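You operate a simulated robot arm through the tools that you are given. There is no shell and no other tool.

Carry out the task below with a simulated robot arm. There is one attempt and no reset: what you move stays moved.

Task
Run the star wheel's two vials out to the tunnel mouth, then stop.
Fine: washer two; shut the outfeed guard, switch on, press reset and start; stop with the black button.

Only the result counts: the job must be done as asked and must still hold three seconds after the hand-in. Knocking over, shifting, dropping, spilling or breaking anything else fails it.

Robot
A 7-joint arm with a two-finger parallel gripper, fixed in place. Base frame: the origin is on the floor under the middle of its stand, x ahead of it, y to its left, z up. Units: mm, rad, N and s.
It reaches about 1479 mm from its shoulder. Its first joint turns from -2.897 to 2.897 rad. Payload 4.4 kg.
Tool frame: the origin (TCP) lies between the finger pads and is the grasp point; the fingertips stand 23 mm ahead of it; z points along the fingers, y is the line along which they close. Largest opening 94 mm; finger width 38, thickness 10; the body of the gripper, 54 by 96 mm, starts 39 mm behind the TCP.
Orientation is that of the tool frame in the base frame, as [roll, pitch, yaw] about the fixed x, y, z axes, in that order (R = Rz(yaw) Ry(pitch) Rx(roll)). With the fingers straight down and closing along the base's y, the tool's x points along the base's -x, its y along +y and its z along -z.

Tools
- The arm moves only by the tool servo_tool. Its argument "steps" is a list of rows, each an object (a shift or turn left out is 0, a gripper value left out holds the last) with "offset": the shift along the tool's x, y, z in mm, a list of three; "dr": the turn, a rotation vector about the tool's x, y, z in degrees, a list of three; "jaw": the opening, from 0 (shut) to 1 (fully open). In form: [{"offset": [dx, dy, dz], "dr": [wx, wy, wz], "jaw": jaw}, ...]. A call has 1 to 20 rows; each row is the pose to reach, as a shift and turn from the pose commanded when the call began, along the tool's axes at that moment. Rows are played at 5 a second. More than 50 mm and 0.15 rad between two rows, or a gripper value outside its range, and nothing of the call is played. Where a pose cannot be reached the arm comes as near as it can. A force on the tool above 50 N (or 10 N above the force at the start of the call, whichever is more), or a blocked arm, ends the call early, and 0.2 s more pass. The fingers move at their own pace (about 72 mm/s each) and stop on an object; they squeeze with about 42 N. The grip force told is the motor's: it shows also when the fingers shut on nothing. Time passes only in rows, and 0.2 s behind the last, so rows that repeat a pose let the fingers close. The reply holds the time, the measured pose of the TCP, the force on the tool along the base axes, the opening and the grip force, in the units named above and with some noise, with the torque about the TCP (base axes, N m) and any sound that the robot's microphone picked up.
- Cameras (640 x 400 px; columns grow to the right, rows downward): "scene" is fixed at [50, -649.9, 1475]; the picture's right is [0.70, -0.71, 0.00], its down [-0.27, -0.26, -0.93] and it looks along [0.66, 0.65, -0.38] (base axes); focal length 252 px, centre (320, 200). "wrist" rides on the gripper at [86, 16, -74] in the tool frame; the picture's right is [-0.18, 0.98, 0.00], its down [-0.58, -0.11, -0.81] and it looks along [-0.79, -0.15, 0.59] (tool axes); focal length 243 px, centre (320, 200). There is no depth. A picture from a camera that has moved, and an enlarged one, comes with that camera's place and axes in the base frame and with its lens.
- get_image(camera): a new picture of that camera. It takes no simulated time.
- enlarge(camera, box): a new picture of the part [left, top, right, bottom] of that camera's present view, enlarged. It takes no simulated time.
- hand_in(): hands the job in; it is judged then, once.

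Places have to be worked out from the pictures, the camera data and where the tool is seen. Open the gripper and draw the arm clear of the work before you hand the job in, unless the task says otherwise.

The tools are called after ">>>" by a JSON object that holds its "api" and its "payload". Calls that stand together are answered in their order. servo_tool: Moves the arm, as the interface text tells. Its arguments: {"type":"object","properties":{"steps":{"type":"array","items":{"type":"object","properties":{"offset":{"type":"array","items":{"type":"number"}},"dr":{"type":"array","items":{"type":"number"}},"jaw":{"type":"number"}}}}},"required":["steps"]} The other tools are called the same way: get_image (camera) takes a picture; enlarge (camera, box) takes an enlarged picture of a part of a camera's view; hand_in () hands the job in.

At the start:

```text
t: 0.0
ee_pos: [667.8, 100.1, 1542.3]
tcp_rot: [-3.141, 0.001, 3.14]
contact_force: [0.8, 0.3, 0.2]
wrist_torque: [0.01, -0.01, -0.04]
grip_width: 93.9
gripper_force: 0.1
```

scene: 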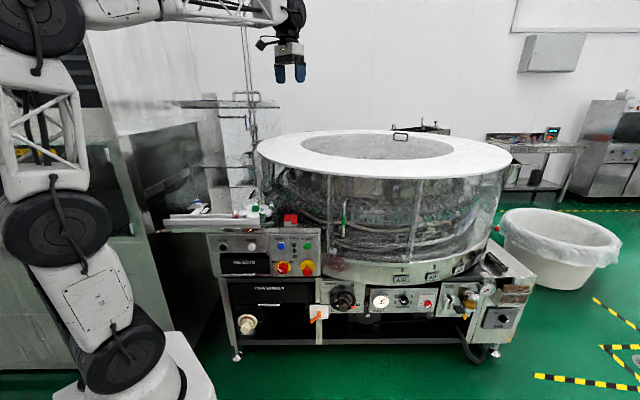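
wrist: 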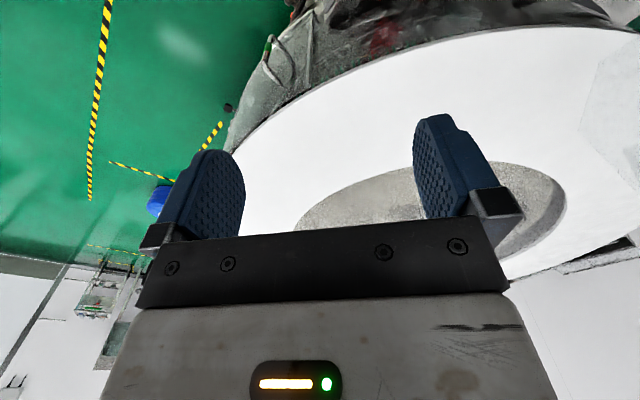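

I start by looking closer at the washer, its panel and the outfeed area in the scene view.

>>> {"api": "enlarge", "payload": {"camera": "scene", "box": [150, 180, 350, 305]}}

>>> {"api": "enlarge", "payload": {"camera": "scene", "box": [200, 230, 330, 310]}}

>>> {"api": "enlarge", "payload": {"camera": "scene", "box": [310, 230, 540, 370]}}

>>> {"api": "enlarge", "payload": {"camera": "scene", "box": [150, 80, 310, 230]}}

```text
3.20 times, centred on (250, 242) of scene
camera zoom: at [50.0, -649.9, 1475.0], right [0.7, -0.71, 0.0], down [-0.27, -0.26, -0.93], along [0.66, 0.65, -0.38], focal length 806 px, centre (544, 64)
```

zoom: 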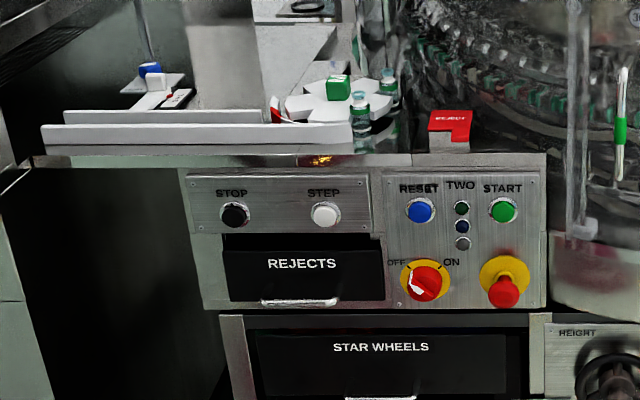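

```text
4.92 times, centred on (265, 270) of scene
camera zoom: at [50.0, -649.9, 1475.0], right [0.7, -0.71, 0.0], down [-0.27, -0.26, -0.93], along [0.66, 0.65, -0.38], focal length 1241 px, centre (591, -145)
```

zoom: 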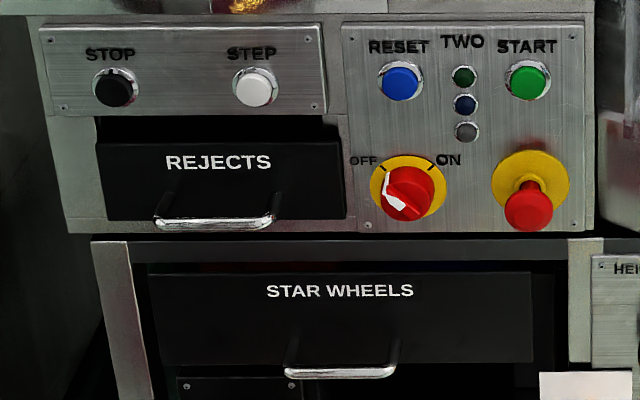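

```text
2.78 times, centred on (425, 300) of scene
camera zoom: at [50.0, -649.9, 1475.0], right [0.7, -0.71, 0.0], down [-0.27, -0.26, -0.93], along [0.66, 0.65, -0.38], focal length 701 px, centre (28, -78)
```

zoom: 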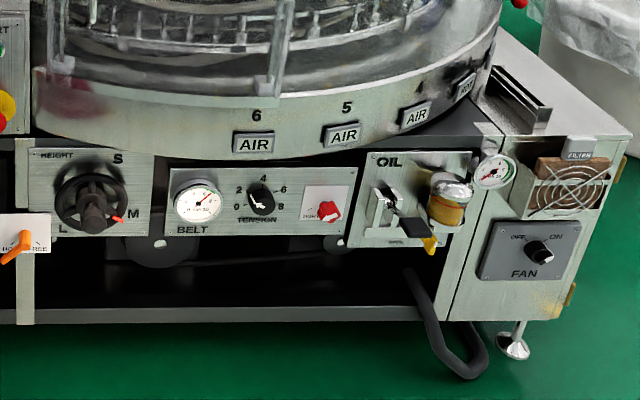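

```text
2.67 times, centred on (230, 155) of scene
camera zoom: at [50.0, -649.9, 1475.0], right [0.7, -0.71, 0.0], down [-0.27, -0.26, -0.93], along [0.66, 0.65, -0.38], focal length 672 px, centre (560, 320)
```

zoom: 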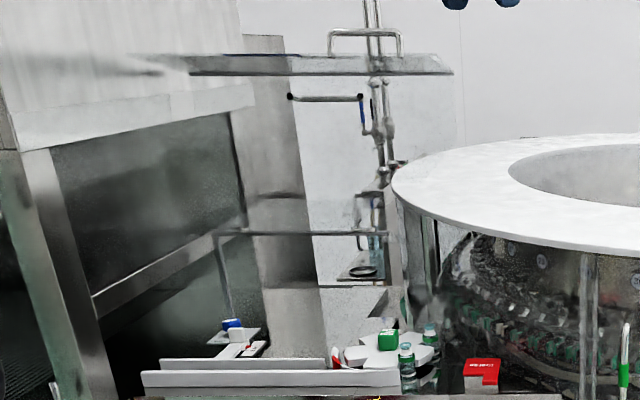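

The panel TWO with RESET, START, OFF/ON switch and the black STOP button is visible; now I need to find the outfeed guard, so I zoom in on the outfeed area, carousel and handles.

>>> {"api": "enlarge", "payload": {"camera": "scene", "box": [150, 85, 290, 172]}}

>>> {"api": "enlarge", "payload": {"camera": "scene", "box": [155, 180, 285, 240]}}

>>> {"api": "enlarge", "payload": {"camera": "scene", "box": [250, 170, 370, 245]}}

>>> {"api": "enlarge", "payload": {"camera": "scene", "box": [220, 270, 340, 345]}}

```text
4.57 times, centred on (220, 128) of scene
camera zoom: at [50.0, -649.9, 1475.0], right [0.7, -0.71, 0.0], down [-0.27, -0.26, -0.93], along [0.66, 0.65, -0.38], focal length 1152 px, centre (777, 527)
```

zoom: 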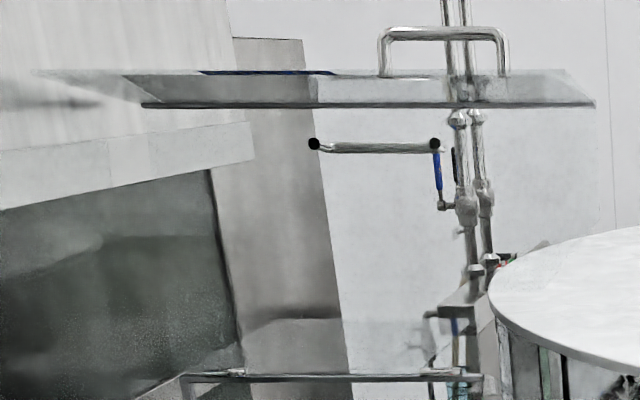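

```text
4.92 times, centred on (220, 210) of scene
camera zoom: at [50.0, -649.9, 1475.0], right [0.7, -0.71, 0.0], down [-0.27, -0.26, -0.93], along [0.66, 0.65, -0.38], focal length 1241 px, centre (812, 151)
```

zoom: 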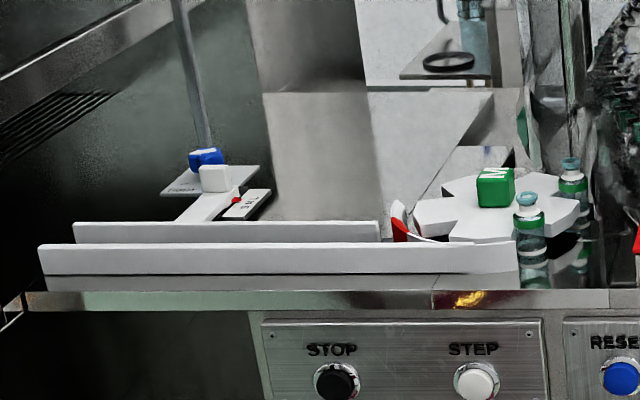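

```text
5.33 times, centred on (310, 208) of scene
camera zoom: at [50.0, -649.9, 1475.0], right [0.7, -0.71, 0.0], down [-0.27, -0.26, -0.93], along [0.66, 0.65, -0.38], focal length 1344 px, centre (373, 160)
```

zoom: 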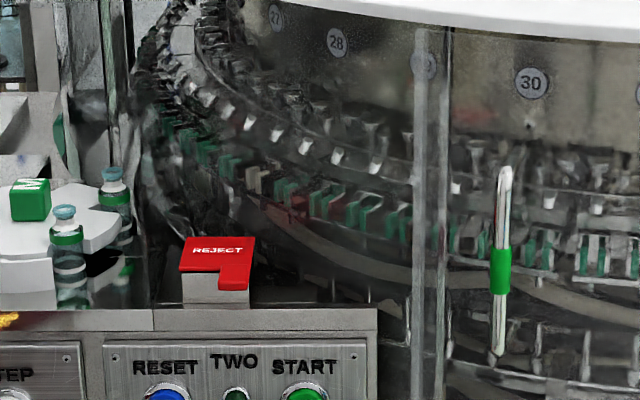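

```text
5.33 times, centred on (280, 308) of scene
camera zoom: at [50.0, -649.9, 1475.0], right [0.7, -0.71, 0.0], down [-0.27, -0.26, -0.93], along [0.66, 0.65, -0.38], focal length 1344 px, centre (533, -373)
```

zoom: 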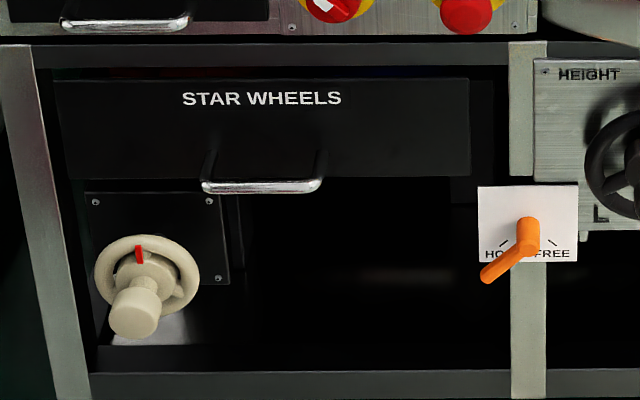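

I'll look even closer at the outfeed details (gate labels, blue/red markers) and the guard plate.

>>> {"api": "enlarge", "payload": {"camera": "scene", "box": [180, 195, 225, 230]}}

>>> {"api": "enlarge", "payload": {"camera": "scene", "box": [228, 200, 278, 240]}}

>>> {"api": "enlarge", "payload": {"camera": "scene", "box": [265, 230, 325, 280]}}

>>> {"api": "enlarge", "payload": {"camera": "scene", "box": [180, 150, 280, 215]}}

```text
11.43 times, centred on (202, 212) of scene
camera zoom: at [50.0, -649.9, 1475.0], right [0.7, -0.71, 0.0], down [-0.27, -0.26, -0.93], along [0.66, 0.65, -0.38], focal length 2880 px, centre (1663, 57)
```

zoom: 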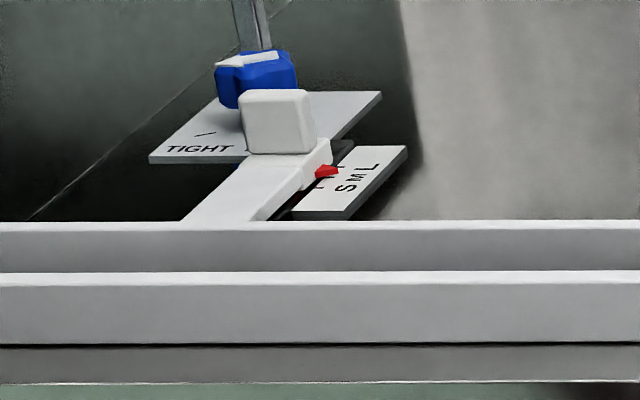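

```text
10.00 times, centred on (253, 220) of scene
camera zoom: at [50.0, -649.9, 1475.0], right [0.7, -0.71, 0.0], down [-0.27, -0.26, -0.93], along [0.66, 0.65, -0.38], focal length 2520 px, centre (990, 0)
```

zoom: 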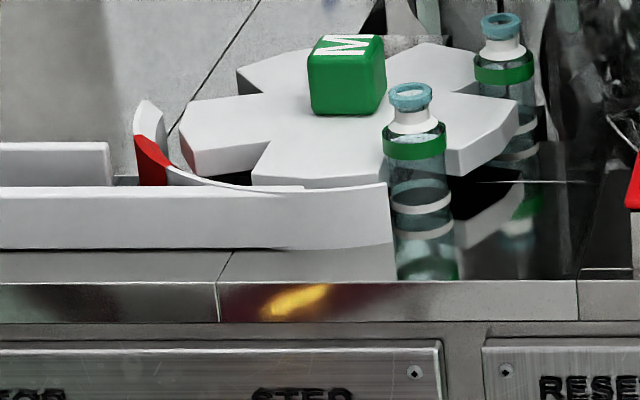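

```text
8.00 times, centred on (295, 255) of scene
camera zoom: at [50.0, -649.9, 1475.0], right [0.7, -0.71, 0.0], down [-0.27, -0.26, -0.93], along [0.66, 0.65, -0.38], focal length 2016 px, centre (520, -240)
```

zoom: 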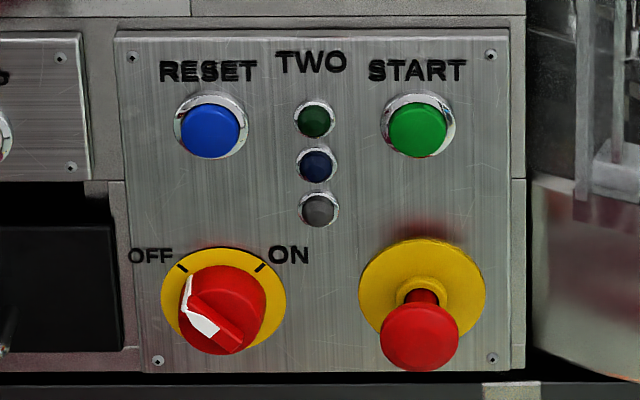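

```text
6.15 times, centred on (230, 182) of scene
camera zoom: at [50.0, -649.9, 1475.0], right [0.7, -0.71, 0.0], down [-0.27, -0.26, -0.93], along [0.66, 0.65, -0.38], focal length 1551 px, centre (874, 308)
```

zoom: 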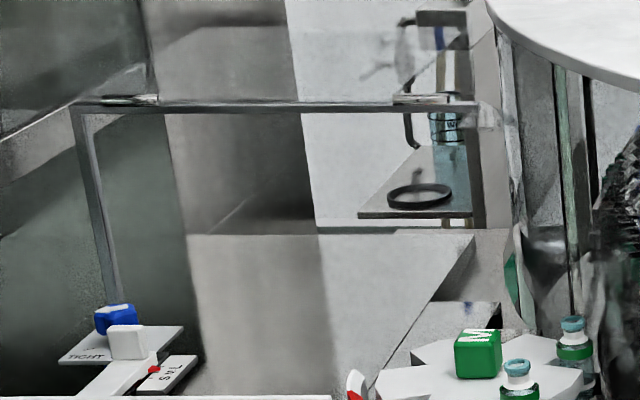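

The outfeed guard looks like a clear L-shaped cover hinged at a bar behind the star wheel, standing open with its handle on top (my estimate of the handle is about base (700, 480, 1490)). I'll draw the tool back and yaw it -45° so the wrist camera faces the machine squarely for a second viewpoint.

>>> {"api": "servo_tool", "payload": {"steps": [{"offset": [30, 14, 0], "dr": [0, 0, -5.6], "jaw": 1}, {"offset": [61, 28, 0], "dr": [0, 0, -11.2]}, {"offset": [91, 42, 0], "dr": [0, 0, -16.9]}, {"offset": [122, 56, 0], "dr": [0, 0, -22.5]}, {"offset": [152, 70, 0], "dr": [0, 0, -28.1]}, {"offset": [183, 84, 0], "dr": [0, 0, -33.8]}, {"offset": [213, 98, 0], "dr": [0, 0, -39.4]}, {"offset": [244, 112, 0], "dr": [0, 0, -45]}, {"offset": [244, 112, 0], "dr": [0, 0, -45]}]}}

>>> {"api": "get_image", "payload": {"camera": "wrist"}}

>>> {"api": "get_image", "payload": {"camera": "scene"}}

```text
t: 2.0
ee_pos: [424.5, 213.2, 1542.3]
tcp_rot: [-3.142, 0.0, -2.356]
contact_force: [-0.3, -0.5, -0.2]
wrist_torque: [0.01, -0.02, 0.03]
grip_width: 94.0
gripper_force: 0.0
```

```text
taken
camera wrist: at [351.3, 162.9, 1616.3], right [-0.57, 0.82, 0.0], down [0.49, 0.33, 0.81], along [0.67, 0.46, -0.59], focal length 243 px, centre (320, 200)
```

wrist: 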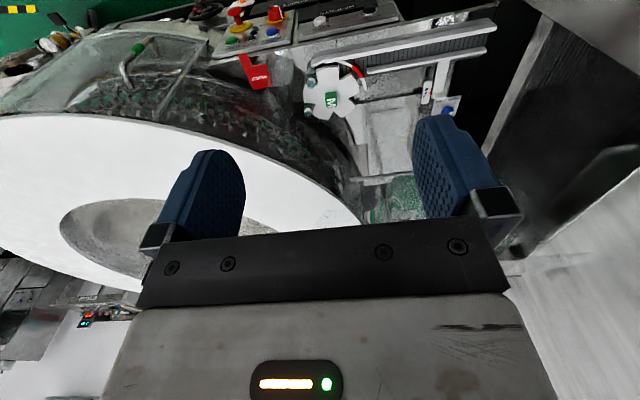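

```text
taken
```

scene: 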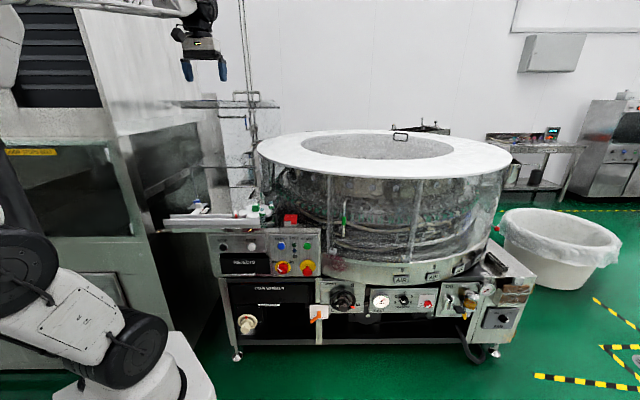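

The wrist view shows the star wheel and rails but the guard is hidden behind the gripper body. I tilt the tool up 32° about its y to bring the guard and handle into the wrist camera's free area.

>>> {"api": "servo_tool", "payload": {"steps": [{"offset": [0, 0, 0], "dr": [0, 8, 0]}, {"offset": [0, 0, 0], "dr": [0, 16, 0]}, {"offset": [0, 0, 0], "dr": [0, 24, 0]}, {"offset": [0, 0, 0], "dr": [0, 32, 0]}, {"offset": [0, 0, 0], "dr": [0, 32, 0]}]}}

>>> {"api": "get_image", "payload": {"camera": "wrist"}}

```text
t: 3.2
ee_pos: [425.6, 212.8, 1541.2]
tcp_rot: [-3.141, -0.349, -2.356]
contact_force: [0.3, -0.8, -0.8]
wrist_torque: [0.02, -0.03, 0.0]
grip_width: 93.9
gripper_force: 0.0
out of reach, approached as far as the arm can: row 3, 4, 5
```

```text
taken
camera wrist: at [372.6, 184.6, 1640.7], right [-0.57, 0.82, -0.06], down [0.66, 0.5, 0.56], along [0.49, 0.28, -0.83], focal length 243 px, centre (320, 200)
```

wrist: 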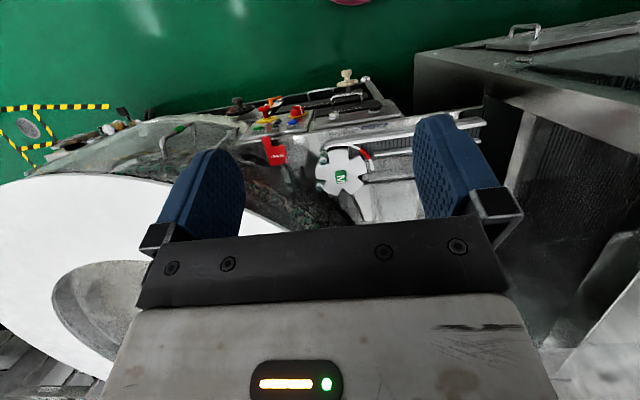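

I turned the wrong way (tool y is the machine's leftward axis). I rotate back the other way so the camera looks up toward the guard.

>>> {"api": "servo_tool", "payload": {"steps": [{"dr": [0, -8, 0]}, {"dr": [0, -16, 0]}, {"dr": [0, -24, 0]}, {"dr": [0, -32, 0]}, {"dr": [0, -40, 0]}, {"dr": [0, -48, 0]}, {"dr": [0, -56, 0]}, {"dr": [0, -56, 0]}]}}

>>> {"api": "get_image", "payload": {"camera": "wrist"}}

>>> {"api": "get_image", "payload": {"camera": "scene"}}

```text
t: 5.0
ee_pos: [423.3, 212.1, 1542.4]
tcp_rot: [-3.142, 0.63, -2.356]
contact_force: [-0.3, 0.0, 0.5]
wrist_torque: [-0.04, 0.0, 0.02]
grip_width: 93.9
gripper_force: 0.1
```

```text
taken
camera wrist: at [330.8, 143.5, 1550.5], right [-0.59, 0.8, 0.11], down [0.07, -0.08, 0.99], along [0.8, 0.59, -0.01], focal length 243 px, centre (320, 200)
```

wrist: 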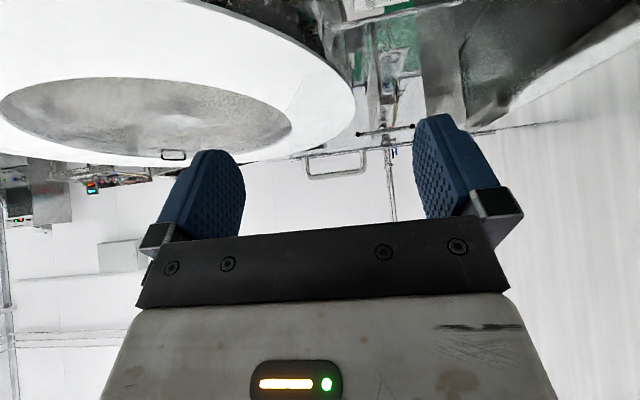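

```text
taken
```

scene: 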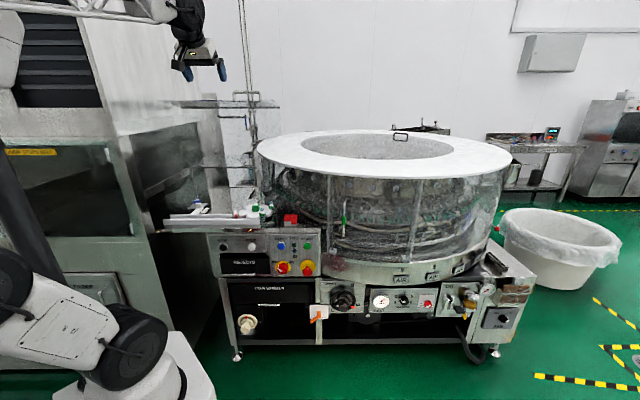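

Now the handle and guard plate edge show between the fingers; I enlarge for precise positions.

>>> {"api": "enlarge", "payload": {"camera": "wrist", "box": [250, 90, 450, 215]}}

>>> {"api": "enlarge", "payload": {"camera": "wrist", "box": [280, 80, 600, 280]}}

>>> {"api": "enlarge", "payload": {"camera": "scene", "box": [180, 85, 290, 120]}}

```text
3.20 times, centred on (350, 152) of wrist
camera zoom: at [330.8, 143.5, 1550.5], right [-0.59, 0.8, 0.11], down [0.07, -0.08, 0.99], along [0.8, 0.59, -0.01], focal length 776 px, centre (224, 352)
```

zoom: 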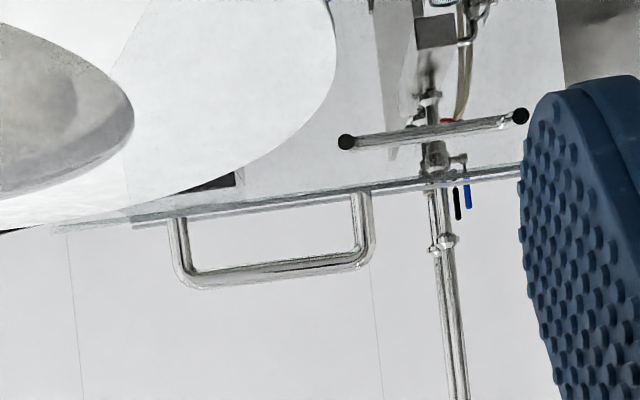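

```text
2.00 times, centred on (440, 180) of wrist
camera zoom: at [330.8, 143.5, 1550.5], right [-0.59, 0.8, 0.11], down [0.07, -0.08, 0.99], along [0.8, 0.59, -0.01], focal length 485 px, centre (80, 240)
```

zoom: 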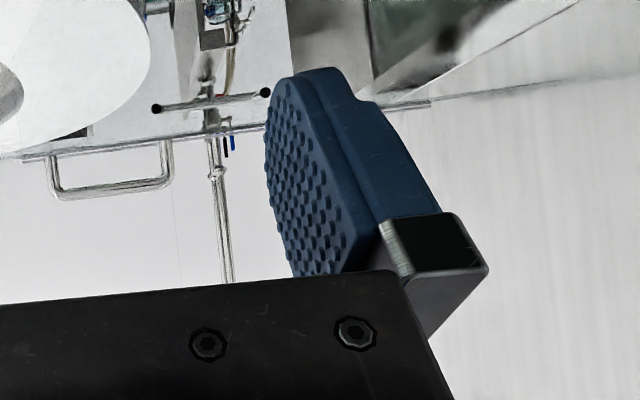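

```text
5.82 times, centred on (235, 102) of scene
camera zoom: at [50.0, -649.9, 1475.0], right [0.7, -0.71, 0.0], down [-0.27, -0.26, -0.93], along [0.66, 0.65, -0.38], focal length 1466 px, centre (814, 767)
```

zoom: 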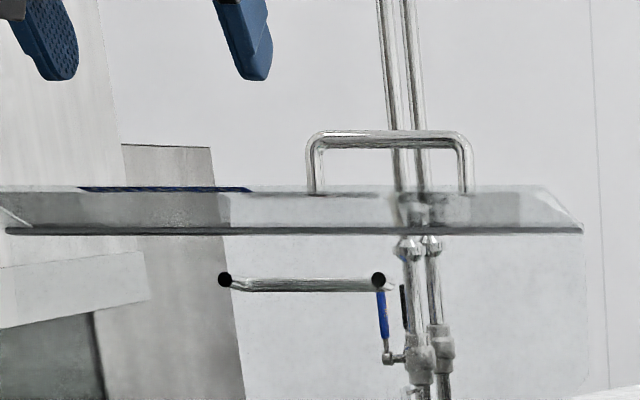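

Triangulating the two views puts the handle bar's middle at about (718, 480, 1496). To find the hinge axis and bench, I level the tool back to straight down and shift 150 mm to the machine's left.

>>> {"api": "servo_tool", "payload": {"steps": [{"offset": [0, 30, 0], "dr": [0, 7.2, 0]}, {"offset": [0, 60, 0], "dr": [0, 14.4, 0]}, {"offset": [0, 90, 0], "dr": [0, 21.6, 0]}, {"offset": [0, 120, 0], "dr": [0, 28.8, 0]}, {"offset": [0, 150, 0], "dr": [0, 36, 0]}, {"offset": [0, 150, 0], "dr": [0, 36, 0]}]}}

>>> {"api": "get_image", "payload": {"camera": "wrist"}}

>>> {"api": "enlarge", "payload": {"camera": "wrist", "box": [240, 0, 500, 230]}}

```text
t: 6.4
ee_pos: [316.8, 317.9, 1542.3]
tcp_rot: [-3.141, 0.001, -2.355]
contact_force: [0.8, 0.3, 0.1]
wrist_torque: [-0.01, -0.01, 0.02]
grip_width: 94.1
gripper_force: 0.1
```

```text
taken
camera wrist: at [243.6, 267.9, 1616.6], right [-0.56, 0.83, 0.0], down [0.49, 0.33, 0.81], along [0.67, 0.45, -0.59], focal length 243 px, centre (320, 200)
```

wrist: 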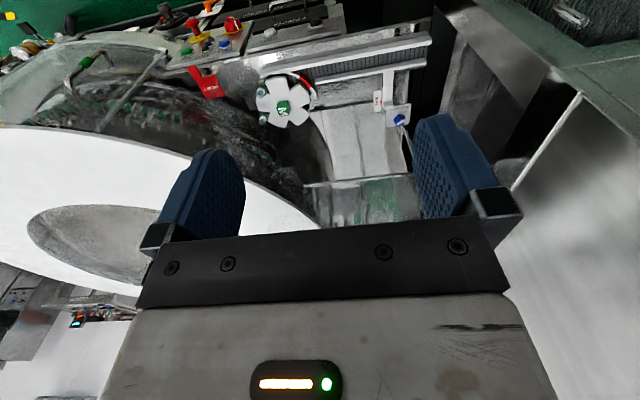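

```text
1.74 times, centred on (370, 115) of wrist
camera zoom: at [243.6, 267.9, 1616.6], right [-0.56, 0.83, 0.0], down [0.49, 0.33, 0.81], along [0.67, 0.45, -0.59], focal length 422 px, centre (233, 348)
```

zoom: 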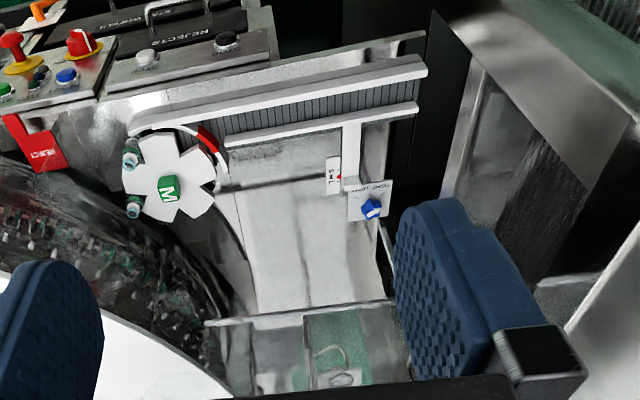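

The hinge bar triangulates to about d≈956 mm into the machine, z≈1110 (machine axes at 45°), so the guard swings down and forward about 100° around it. I now move above the handle with the tool yawed so the fingers straddle the bar.

>>> {"api": "servo_tool", "payload": {"steps": [{"offset": [-33, -14, -4], "dr": [0, 0, 7.5], "jaw": 1}, {"offset": [-66, -28, -8], "dr": [0, 0, 15]}, {"offset": [-99, -42, -12], "dr": [0, 0, 22.5]}, {"offset": [-132, -56, -16], "dr": [0, 0, 30]}, {"offset": [-165, -70, -20], "dr": [0, 0, 37.5]}, {"offset": [-198, -84, -24], "dr": [0, 0, 45]}, {"offset": [-231, -98, -28], "dr": [0, 0, 52.5]}, {"offset": [-264, -112, -32], "dr": [0, 0, 60]}, {"offset": [-297, -126, -36], "dr": [0, 0, 67.5]}, {"offset": [-330, -140, -40], "dr": [0, 0, 75]}, {"offset": [-363, -154, -44], "dr": [0, 0, 82.5]}, {"offset": [-398, -169, -48], "dr": [0, 0, 90]}, {"offset": [-398, -169, -48], "dr": [0, 0, 90]}]}}

>>> {"api": "get_image", "payload": {"camera": "wrist"}}

>>> {"api": "get_image", "payload": {"camera": "scene"}}

```text
t: 9.2
ee_pos: [720.1, 479.1, 1591.8]
tcp_rot: [-3.142, 0.001, 2.353]
contact_force: [-0.3, -0.2, 0.1]
wrist_torque: [0.0, 0.02, -0.02]
grip_width: 94.3
gripper_force: 0.0
```

```text
taken
camera wrist: at [670.4, 552.7, 1665.6], right [0.83, 0.56, 0.0], down [0.33, -0.49, 0.81], along [0.45, -0.67, -0.59], focal length 243 px, centre (320, 200)
```

wrist: 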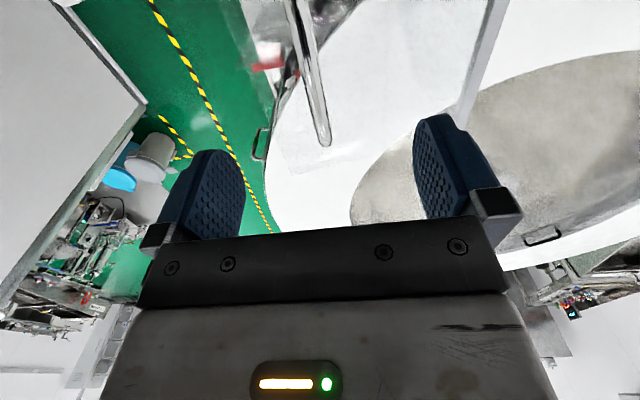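

```text
taken
```

scene: 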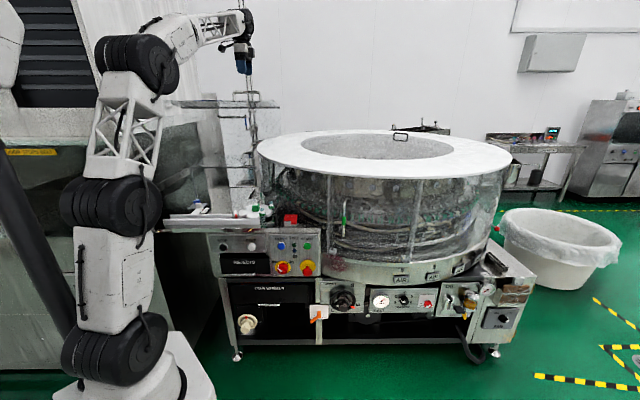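

The wrist view gives the handle bar at d≈843, u≈168 (ends at about u 110–225), which agrees with the estimate within a few mm. I lower straight down so the fingers straddle the bar.

>>> {"api": "servo_tool", "payload": {"steps": [{"offset": [2, -2, 30]}, {"offset": [2, -4, 60]}, {"offset": [2, -4, 80]}, {"offset": [2, -4, 94]}, {"offset": [2, -4, 94]}]}}

>>> {"api": "get_image", "payload": {"camera": "wrist"}}

>>> {"api": "enlarge", "payload": {"camera": "scene", "box": [190, 40, 310, 130]}}

```text
t: 10.4
ee_pos: [714.1, 478.6, 1495.3]
tcp_rot: [3.141, 0.0, 2.356]
contact_force: [0.3, -0.7, -0.5]
wrist_torque: [-0.02, -0.01, 0.01]
grip_width: 94.1
gripper_force: 0.1
```

```text
taken
camera wrist: at [664.7, 551.3, 1570.4], right [0.83, 0.56, 0.0], down [0.33, -0.49, 0.81], along [0.46, -0.67, -0.59], focal length 243 px, centre (320, 200)
```

wrist: 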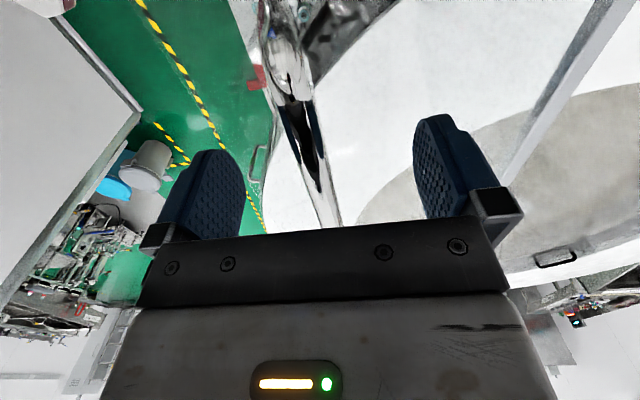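

```text
4.44 times, centred on (250, 85) of scene
camera zoom: at [50.0, -649.9, 1475.0], right [0.7, -0.71, 0.0], down [-0.27, -0.26, -0.93], along [0.66, 0.65, -0.38], focal length 1120 px, centre (631, 711)
```

zoom: 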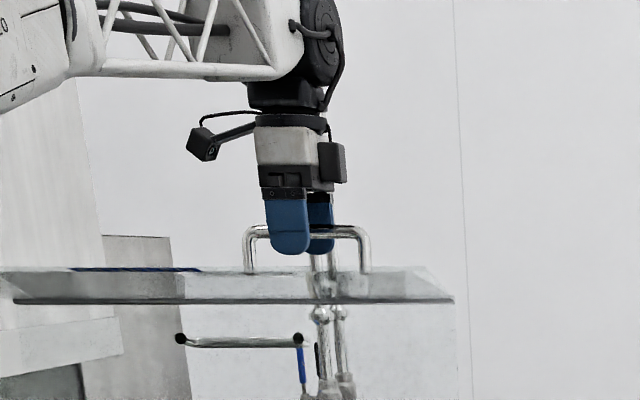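

The fingers straddle the bar with the tips about 24 mm below it. I close the gripper on the bar to find it exactly.

>>> {"api": "servo_tool", "payload": {"steps": [{"jaw": 0.4}, {"jaw": 0.25}, {"jaw": 0.1}, {"jaw": 0.1}, {"jaw": 0.1}]}}

>>> {"api": "get_image", "payload": {"camera": "wrist"}}

```text
t: 11.6
ee_pos: [714.9, 478.8, 1497.3]
tcp_rot: [3.142, 0.0, 2.358]
contact_force: [-10.3, -9.3, -6.0]
wrist_torque: [-0.01, -0.03, 0.29]
grip_width: 13.7
gripper_force: 44.3
```

```text
taken
camera wrist: at [664.5, 551.1, 1570.5], right [0.83, 0.56, 0.0], down [0.33, -0.49, 0.81], along [0.46, -0.67, -0.59], focal length 243 px, centre (320, 200)
```

wrist: 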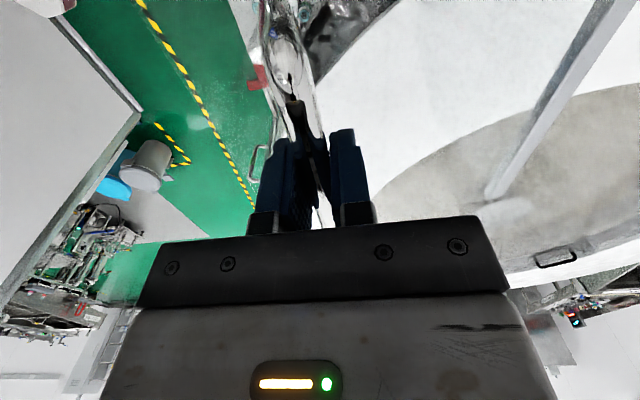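

The bar is 13.7 mm thick and held at the TCP. I loosen to a loose cage (about 23 mm opening) and swing the first 20° of the arc around the hinge, turning the tool along with it.

>>> {"api": "servo_tool", "payload": {"steps": [{"offset": [0, 0, 0], "jaw": 0.24}, {"offset": [0, -26.6, 8.9], "dr": [-3.6, 0, 0]}, {"offset": [0, -52.6, 19.6], "dr": [-7.2, 0, 0]}, {"offset": [0, -77.8, 32.2], "dr": [-10.8, 0, 0]}, {"offset": [0, -102, 46.4], "dr": [-14.4, 0, 0]}, {"offset": [0, -125.1, 62.3], "dr": [-18, 0, 0]}, {"offset": [0, -125.1, 62.3], "dr": [-18, 0, 0]}]}}

>>> {"api": "get_image", "payload": {"camera": "scene"}}

>>> {"api": "get_image", "payload": {"camera": "wrist"}}

```text
t: 13.2
ee_pos: [625.1, 390.7, 1434.2]
tcp_rot: [2.826, 0.001, 2.356]
contact_force: [2.1, 1.3, -0.6]
wrist_torque: [0.0, 0.0, 0.01]
grip_width: 23.1
gripper_force: 1.0
```

```text
taken
```

scene: 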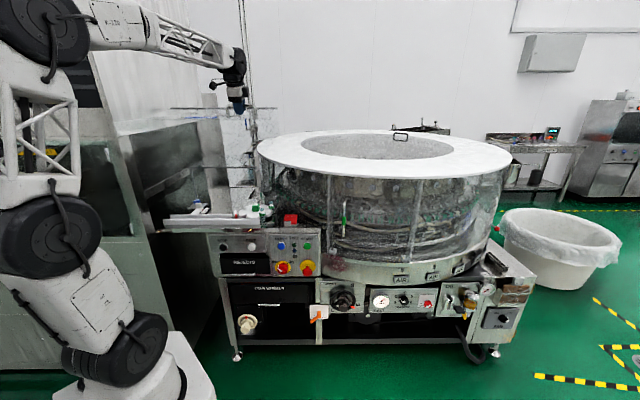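

```text
taken
camera wrist: at [558.8, 446.1, 1509.2], right [0.79, 0.53, 0.3], down [0.16, -0.66, 0.73], along [0.59, -0.53, -0.61], focal length 243 px, centre (320, 200)
```

wrist: 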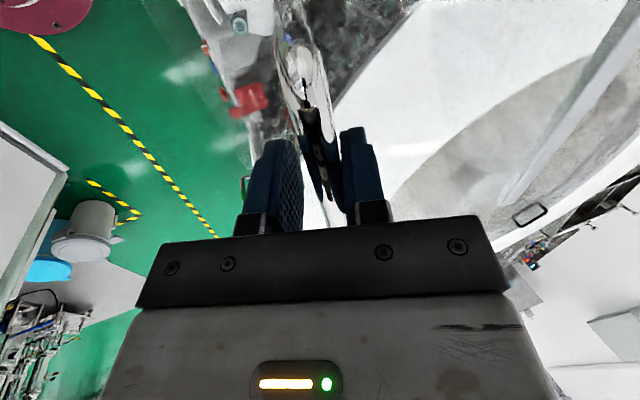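

The guard follows with only ~2 N resistance. I continue the arc by another 40°.

>>> {"api": "servo_tool", "payload": {"steps": [{"offset": [0, -26.3, 9.8], "dr": [-3.6, 0, 0]}, {"offset": [0, -51.9, 21.4], "dr": [-7.2, 0, 0]}, {"offset": [0, -76.6, 34.8], "dr": [-10.8, 0, 0]}, {"offset": [0, -100.3, 49.9], "dr": [-14.4, 0, 0]}, {"offset": [0, -122.9, 66.6], "dr": [-18, 0, 0]}, {"offset": [0, -144.3, 84.9], "dr": [-21.6, 0, 0]}, {"offset": [0, -164.3, 104.5], "dr": [-25.2, 0, 0]}, {"offset": [0, -183.0, 125.5], "dr": [-28.8, 0, 0]}, {"offset": [0, -200.2, 147.8], "dr": [-32.4, 0, 0]}, {"offset": [0, -215.7, 171.2], "dr": [-36, 0, 0]}, {"offset": [0, -215.7, 171.2], "dr": [-36, 0, 0]}]}}

>>> {"api": "get_image", "payload": {"camera": "scene"}}

>>> {"api": "get_image", "payload": {"camera": "wrist"}}

```text
t: 15.6
ee_pos: [518.9, 283.0, 1204.1]
tcp_rot: [2.196, 0.0, 2.355]
contact_force: [-1.3, -0.6, -0.3]
wrist_torque: [0.0, 0.02, 0.0]
grip_width: 23.2
gripper_force: 0.8
```

```text
taken
```

scene: 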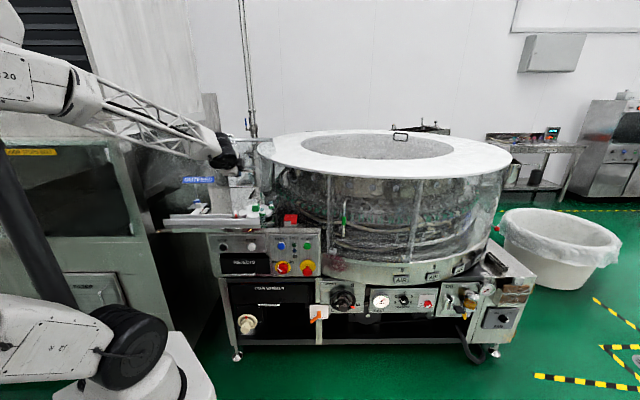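

```text
taken
camera wrist: at [420.9, 308.0, 1260.3], right [0.54, 0.28, 0.8], down [-0.1, -0.92, 0.39], along [0.84, -0.28, -0.47], focal length 243 px, centre (320, 200)
```

wrist: 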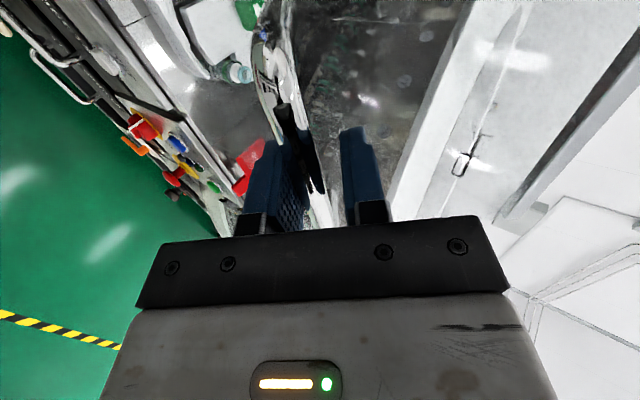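

The guard is coming down nicely with negligible force. I continue to about 84° of the arc, then check before the last part.

>>> {"api": "servo_tool", "payload": {"steps": [{"offset": [0, -25.5, 11.7], "dr": [-3.6, 0, 0]}, {"offset": [0, -50.3, 25.1], "dr": [-7.2, 0, 0]}, {"offset": [0, -74.0, 40.1], "dr": [-10.8, 0, 0]}, {"offset": [0, -96.5, 56.8], "dr": [-14.4, 0, 0]}, {"offset": [0, -118.0, 75.0], "dr": [-18, 0, 0]}, {"offset": [0, -137.9, 94.7], "dr": [-21.6, 0, 0]}, {"offset": [0, -137.9, 94.7], "dr": [-21.6, 0, 0]}]}}

>>> {"api": "enlarge", "payload": {"camera": "scene", "box": [140, 130, 330, 250]}}

>>> {"api": "get_image", "payload": {"camera": "wrist"}}

```text
t: 17.2
ee_pos: [516.4, 279.4, 1036.3]
tcp_rot: [1.819, -0.001, 2.356]
contact_force: [0.6, -1.5, -4.1]
wrist_torque: [0.01, 0.02, -0.05]
grip_width: 24.2
gripper_force: 1.7
```

```text
3.33 times, centred on (235, 190) of scene
camera zoom: at [50.0, -649.9, 1475.0], right [0.7, -0.71, 0.0], down [-0.27, -0.26, -0.93], along [0.66, 0.65, -0.38], focal length 840 px, centre (603, 233)
```

zoom: 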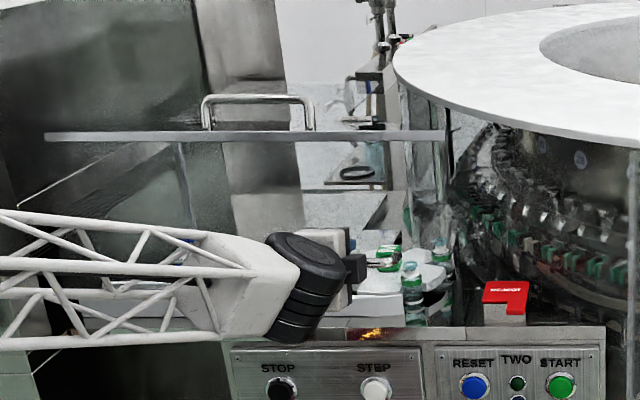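

```text
taken
camera wrist: at [406.1, 292.4, 1070.2], right [0.3, 0.04, 0.95], down [-0.16, -0.98, 0.09], along [0.94, -0.18, -0.29], focal length 243 px, centre (320, 200)
```

wrist: 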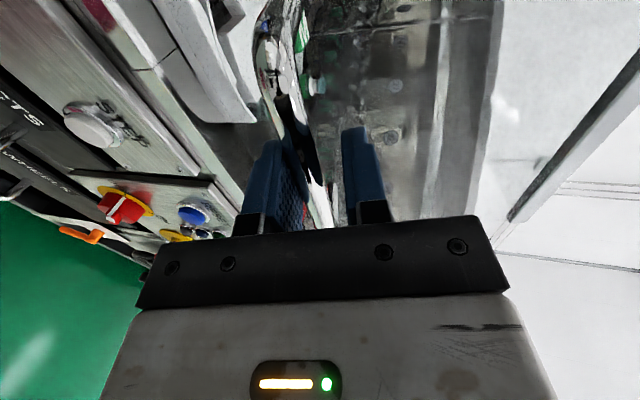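

The guard is nearly down (the second handle on its roof is now visible on top). I continue slowly to ~97° and watch the force.

>>> {"api": "servo_tool", "payload": {"steps": [{"offset": [0, -25.0, 12.6], "dr": [-3.6, 0, 0]}, {"offset": [0, -43.3, 23.3], "dr": [-6.3, 0, 0]}, {"offset": [0, -60.8, 34.9], "dr": [-9, 0, 0]}, {"offset": [0, -77.9, 47.5], "dr": [-11.7, 0, 0]}, {"offset": [0, -77.9, 47.5], "dr": [-11.7, 0, 0]}]}}

>>> {"api": "enlarge", "payload": {"camera": "scene", "box": [140, 130, 330, 250]}}

>>> {"api": "get_image", "payload": {"camera": "wrist"}}

```text
t: 18.4
ee_pos: [534.1, 299.6, 951.3]
tcp_rot: [1.617, 0.0, 2.357]
contact_force: [0.3, -0.5, -0.1]
wrist_torque: [-0.01, -0.01, -0.02]
grip_width: 22.9
gripper_force: 0.1
```

```text
3.33 times, centred on (235, 190) of scene
camera zoom: at [50.0, -649.9, 1475.0], right [0.7, -0.71, 0.0], down [-0.27, -0.26, -0.93], along [0.66, 0.65, -0.38], focal length 840 px, centre (603, 233)
```

zoom: 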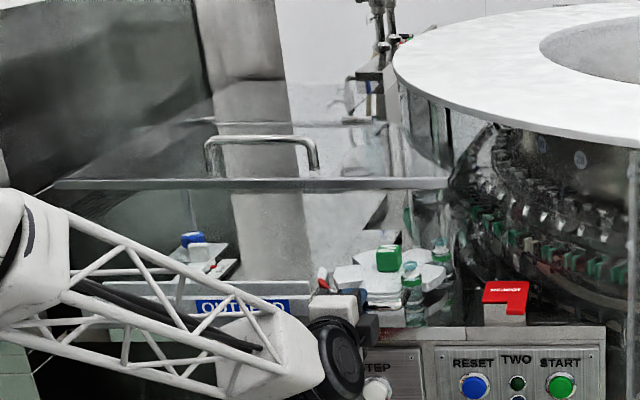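

```text
taken
camera wrist: at [421.1, 308.2, 970.4], right [0.16, -0.1, 0.98], down [-0.16, -0.98, -0.07], along [0.97, -0.15, -0.17], focal length 243 px, centre (320, 200)
```

wrist: 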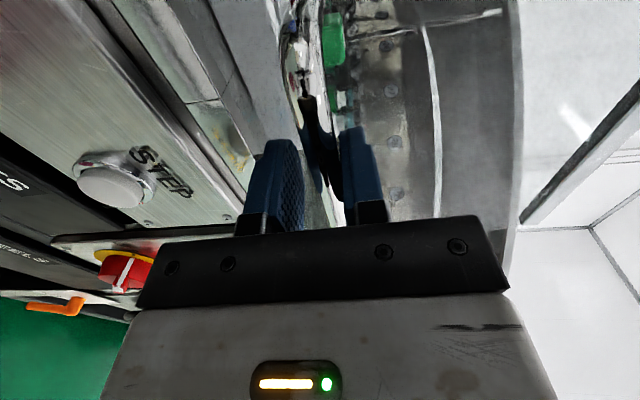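

Guard is almost down with zero force in the cage. I lower in small steps to feel its closed stop.

>>> {"api": "servo_tool", "payload": {"steps": [{"offset": [0, -6.3, 3.1], "dr": [-0.9, 0, 0]}, {"offset": [0, -12.5, 6.4], "dr": [-1.8, 0, 0]}, {"offset": [0, -18.5, 9.8], "dr": [-2.7, 0, 0]}, {"offset": [0, -18.5, 9.8], "dr": [-2.7, 0, 0]}]}}

>>> {"api": "enlarge", "payload": {"camera": "scene", "box": [140, 130, 330, 250]}}

```text
t: 19.1
ee_pos: [542.4, 303.5, 944.1]
tcp_rot: [1.569, 0.003, 2.356]
contact_force: [0.9, 1.2, 28.0]
wrist_torque: [0.13, 0.42, 0.13]
grip_width: 34.9
gripper_force: 14.1
stopped in row 3: the force on the tool passed its limit at 65 N (the readings are from after the stop); the commanded pose is now the measured one
```

```text
3.33 times, centred on (235, 190) of scene
camera zoom: at [50.0, -649.9, 1475.0], right [0.7, -0.71, 0.0], down [-0.27, -0.26, -0.93], along [0.66, 0.65, -0.38], focal length 840 px, centre (603, 233)
```

zoom: 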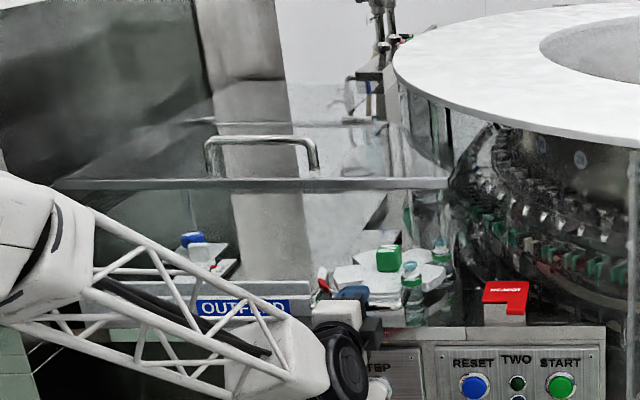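

The guard hit its closed stop (the bar pushed the upper finger, 65 N peak, then stopped). I ease up a little, open the jaws and back straight off the handle.

>>> {"api": "servo_tool", "payload": {"steps": [{"offset": [0, 6, 0], "jaw": 0.5}, {"offset": [0, 6, 0], "jaw": 0.5}, {"offset": [0, 6, -30]}, {"offset": [0, 6, -65]}, {"offset": [0, 6, -100]}, {"offset": [0, 6, -100]}]}}

>>> {"api": "enlarge", "payload": {"camera": "scene", "box": [140, 130, 330, 250]}}

>>> {"api": "get_image", "payload": {"camera": "wrist"}}

```text
t: 20.5
ee_pos: [469.8, 230.7, 944.6]
tcp_rot: [1.575, 0.0, 2.357]
contact_force: [0.4, -0.5, -0.8]
wrist_torque: [0.01, -0.02, 0.01]
grip_width: 47.0
gripper_force: 0.1
```

```text
3.33 times, centred on (235, 190) of scene
camera zoom: at [50.0, -649.9, 1475.0], right [0.7, -0.71, 0.0], down [-0.27, -0.26, -0.93], along [0.66, 0.65, -0.38], focal length 840 px, centre (603, 233)
```

zoom: 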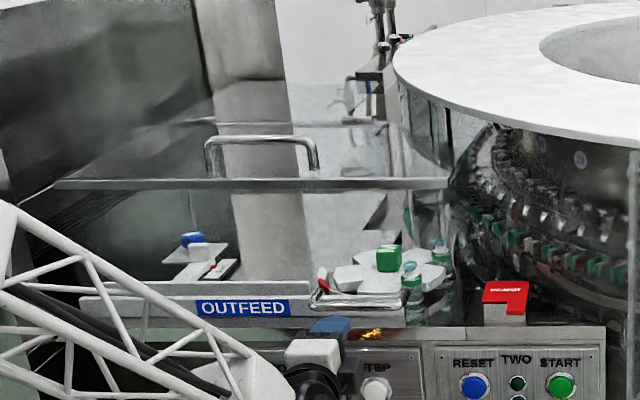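

```text
taken
camera wrist: at [355.8, 239.0, 961.0], right [0.13, -0.13, 0.98], down [-0.16, -0.98, -0.11], along [0.98, -0.14, -0.15], focal length 243 px, centre (320, 200)
```

wrist: 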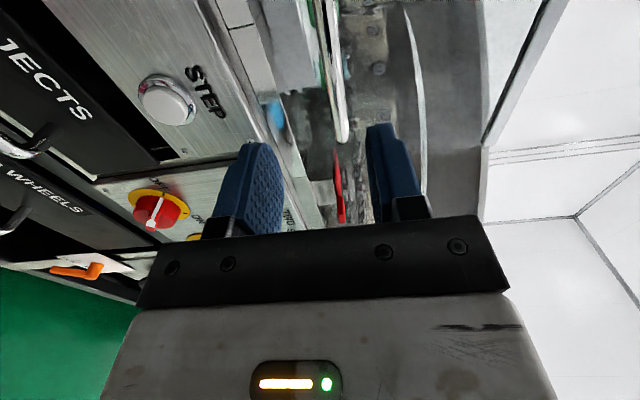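

The guard stays down with its sign and roof level (roof corner z≈1107 versus hinge 1110). Next I back off and lower toward the control panel for a close look at the switch and buttons.

>>> {"api": "servo_tool", "payload": {"steps": [{"offset": [-5, -20, -35]}, {"offset": [-12, -55, -65]}, {"offset": [-19, -95, -65]}, {"offset": [-25, -140, -65]}, {"offset": [-31, -185, -65]}, {"offset": [-31, -185, -65]}]}}

>>> {"api": "get_image", "payload": {"camera": "wrist"}}

>>> {"api": "get_image", "payload": {"camera": "scene"}}

```text
t: 21.9
ee_pos: [445.2, 164.8, 762.0]
tcp_rot: [1.574, 0.003, 2.355]
contact_force: [0.0, -0.6, 0.5]
wrist_torque: [0.01, -0.03, -0.01]
grip_width: 46.9
gripper_force: 0.0
```

```text
taken
camera wrist: at [331.5, 173.3, 777.5], right [0.13, -0.13, 0.98], down [-0.16, -0.98, -0.11], along [0.98, -0.14, -0.15], focal length 243 px, centre (320, 200)
```

wrist: 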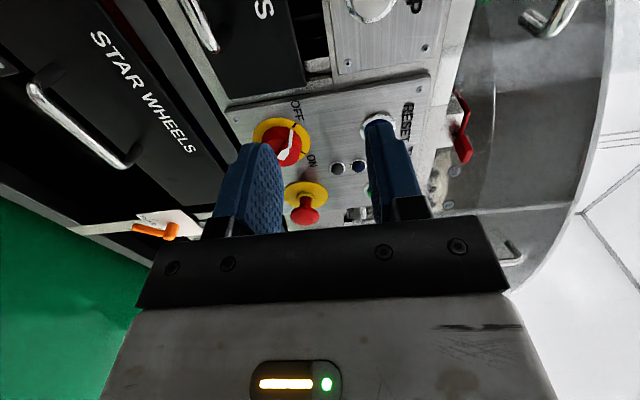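

```text
taken
```

scene: 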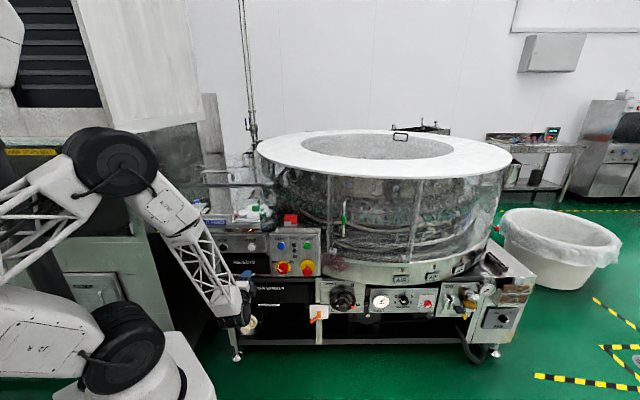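

I enlarge the wrist view on the panel and the scene view on the switch and the guard's lower edge.

>>> {"api": "enlarge", "payload": {"camera": "wrist", "box": [220, 60, 480, 230]}}

>>> {"api": "enlarge", "payload": {"camera": "scene", "box": [265, 250, 325, 285]}}

>>> {"api": "enlarge", "payload": {"camera": "scene", "box": [150, 170, 330, 285]}}

```text
2.35 times, centred on (350, 145) of wrist
camera zoom: at [331.5, 173.3, 777.5], right [0.13, -0.13, 0.98], down [-0.16, -0.98, -0.11], along [0.98, -0.14, -0.15], focal length 571 px, centre (249, 329)
```

zoom: 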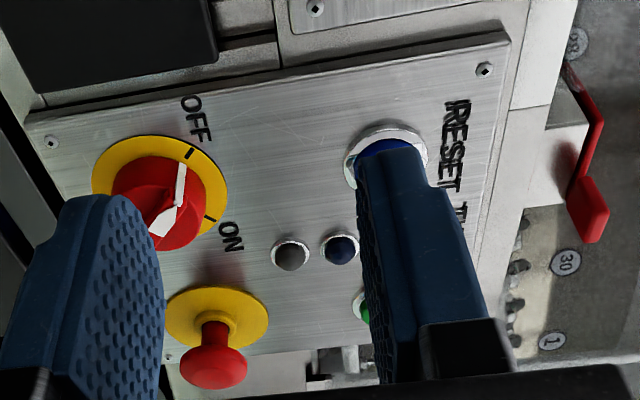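

```text
10.67 times, centred on (295, 268) of scene
camera zoom: at [50.0, -649.9, 1475.0], right [0.7, -0.71, 0.0], down [-0.27, -0.26, -0.93], along [0.66, 0.65, -0.38], focal length 2688 px, centre (587, -520)
```

zoom: 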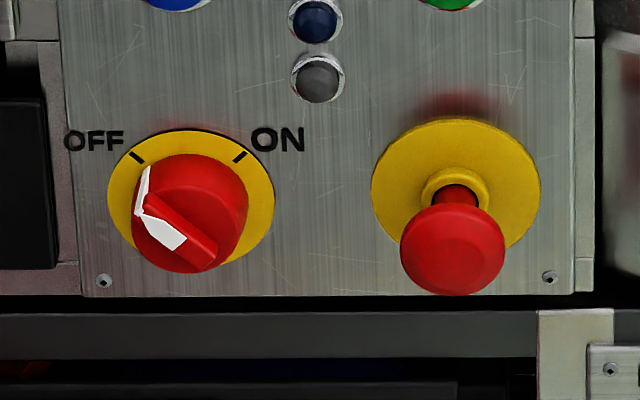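

```text
3.48 times, centred on (240, 228) of scene
camera zoom: at [50.0, -649.9, 1475.0], right [0.7, -0.71, 0.0], down [-0.27, -0.26, -0.93], along [0.66, 0.65, -0.38], focal length 877 px, centre (598, 104)
```

zoom: 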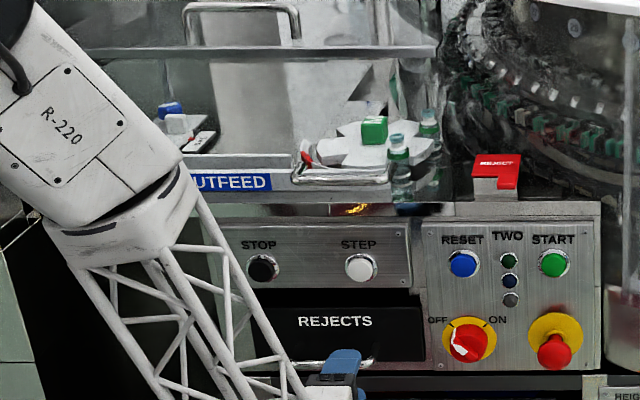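

The knob is a red cylinder with a raised ridge pointing at OFF (upper-left), ON being 90° clockwise; I put its centre at u≈316, z≈685 on a panel face at d≈618. I open the jaws fully for an unobstructed, slightly closer view of it.

>>> {"api": "servo_tool", "payload": {"steps": [{"offset": [0, 0, 20], "jaw": 1}, {"offset": [0, -10, 40]}, {"offset": [0, -20, 50]}, {"offset": [0, -20, 50]}]}}

>>> {"api": "enlarge", "payload": {"camera": "wrist", "box": [230, 40, 430, 230]}}

>>> {"api": "enlarge", "payload": {"camera": "wrist", "box": [250, 90, 340, 180]}}

```text
t: 22.9
ee_pos: [481.2, 200.3, 742.5]
tcp_rot: [1.574, 0.001, 2.357]
contact_force: [0.1, 0.0, 0.4]
wrist_torque: [0.0, 0.0, -0.03]
grip_width: 94.0
gripper_force: 0.1
```

```text
2.11 times, centred on (330, 135) of wrist
camera zoom: at [366.4, 208.6, 758.4], right [0.13, -0.13, 0.98], down [-0.16, -0.98, -0.11], along [0.98, -0.14, -0.15], focal length 511 px, centre (299, 337)
```

zoom: 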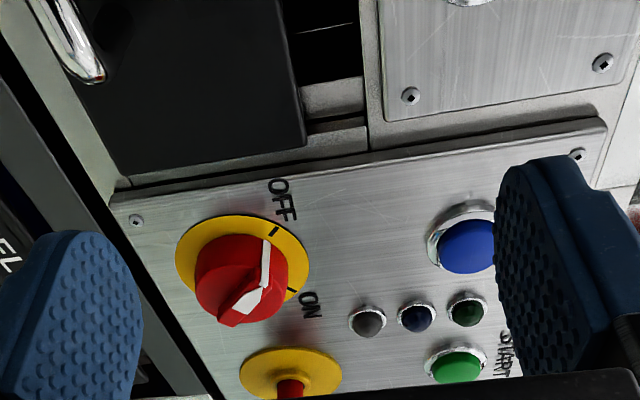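

```text
4.44 times, centred on (295, 135) of wrist
camera zoom: at [366.4, 208.6, 758.4], right [0.13, -0.13, 0.98], down [-0.16, -0.98, -0.11], along [0.98, -0.14, -0.15], focal length 1078 px, centre (431, 489)
```

zoom: 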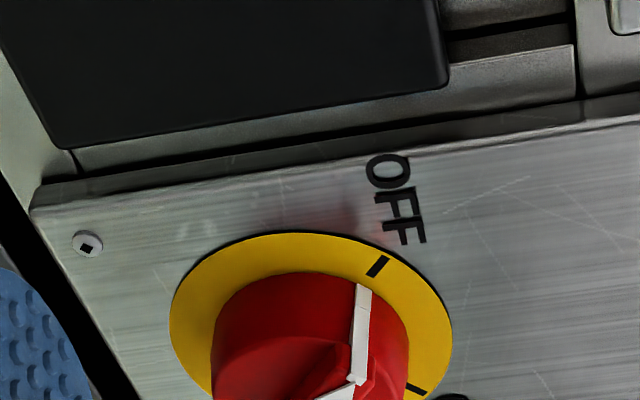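

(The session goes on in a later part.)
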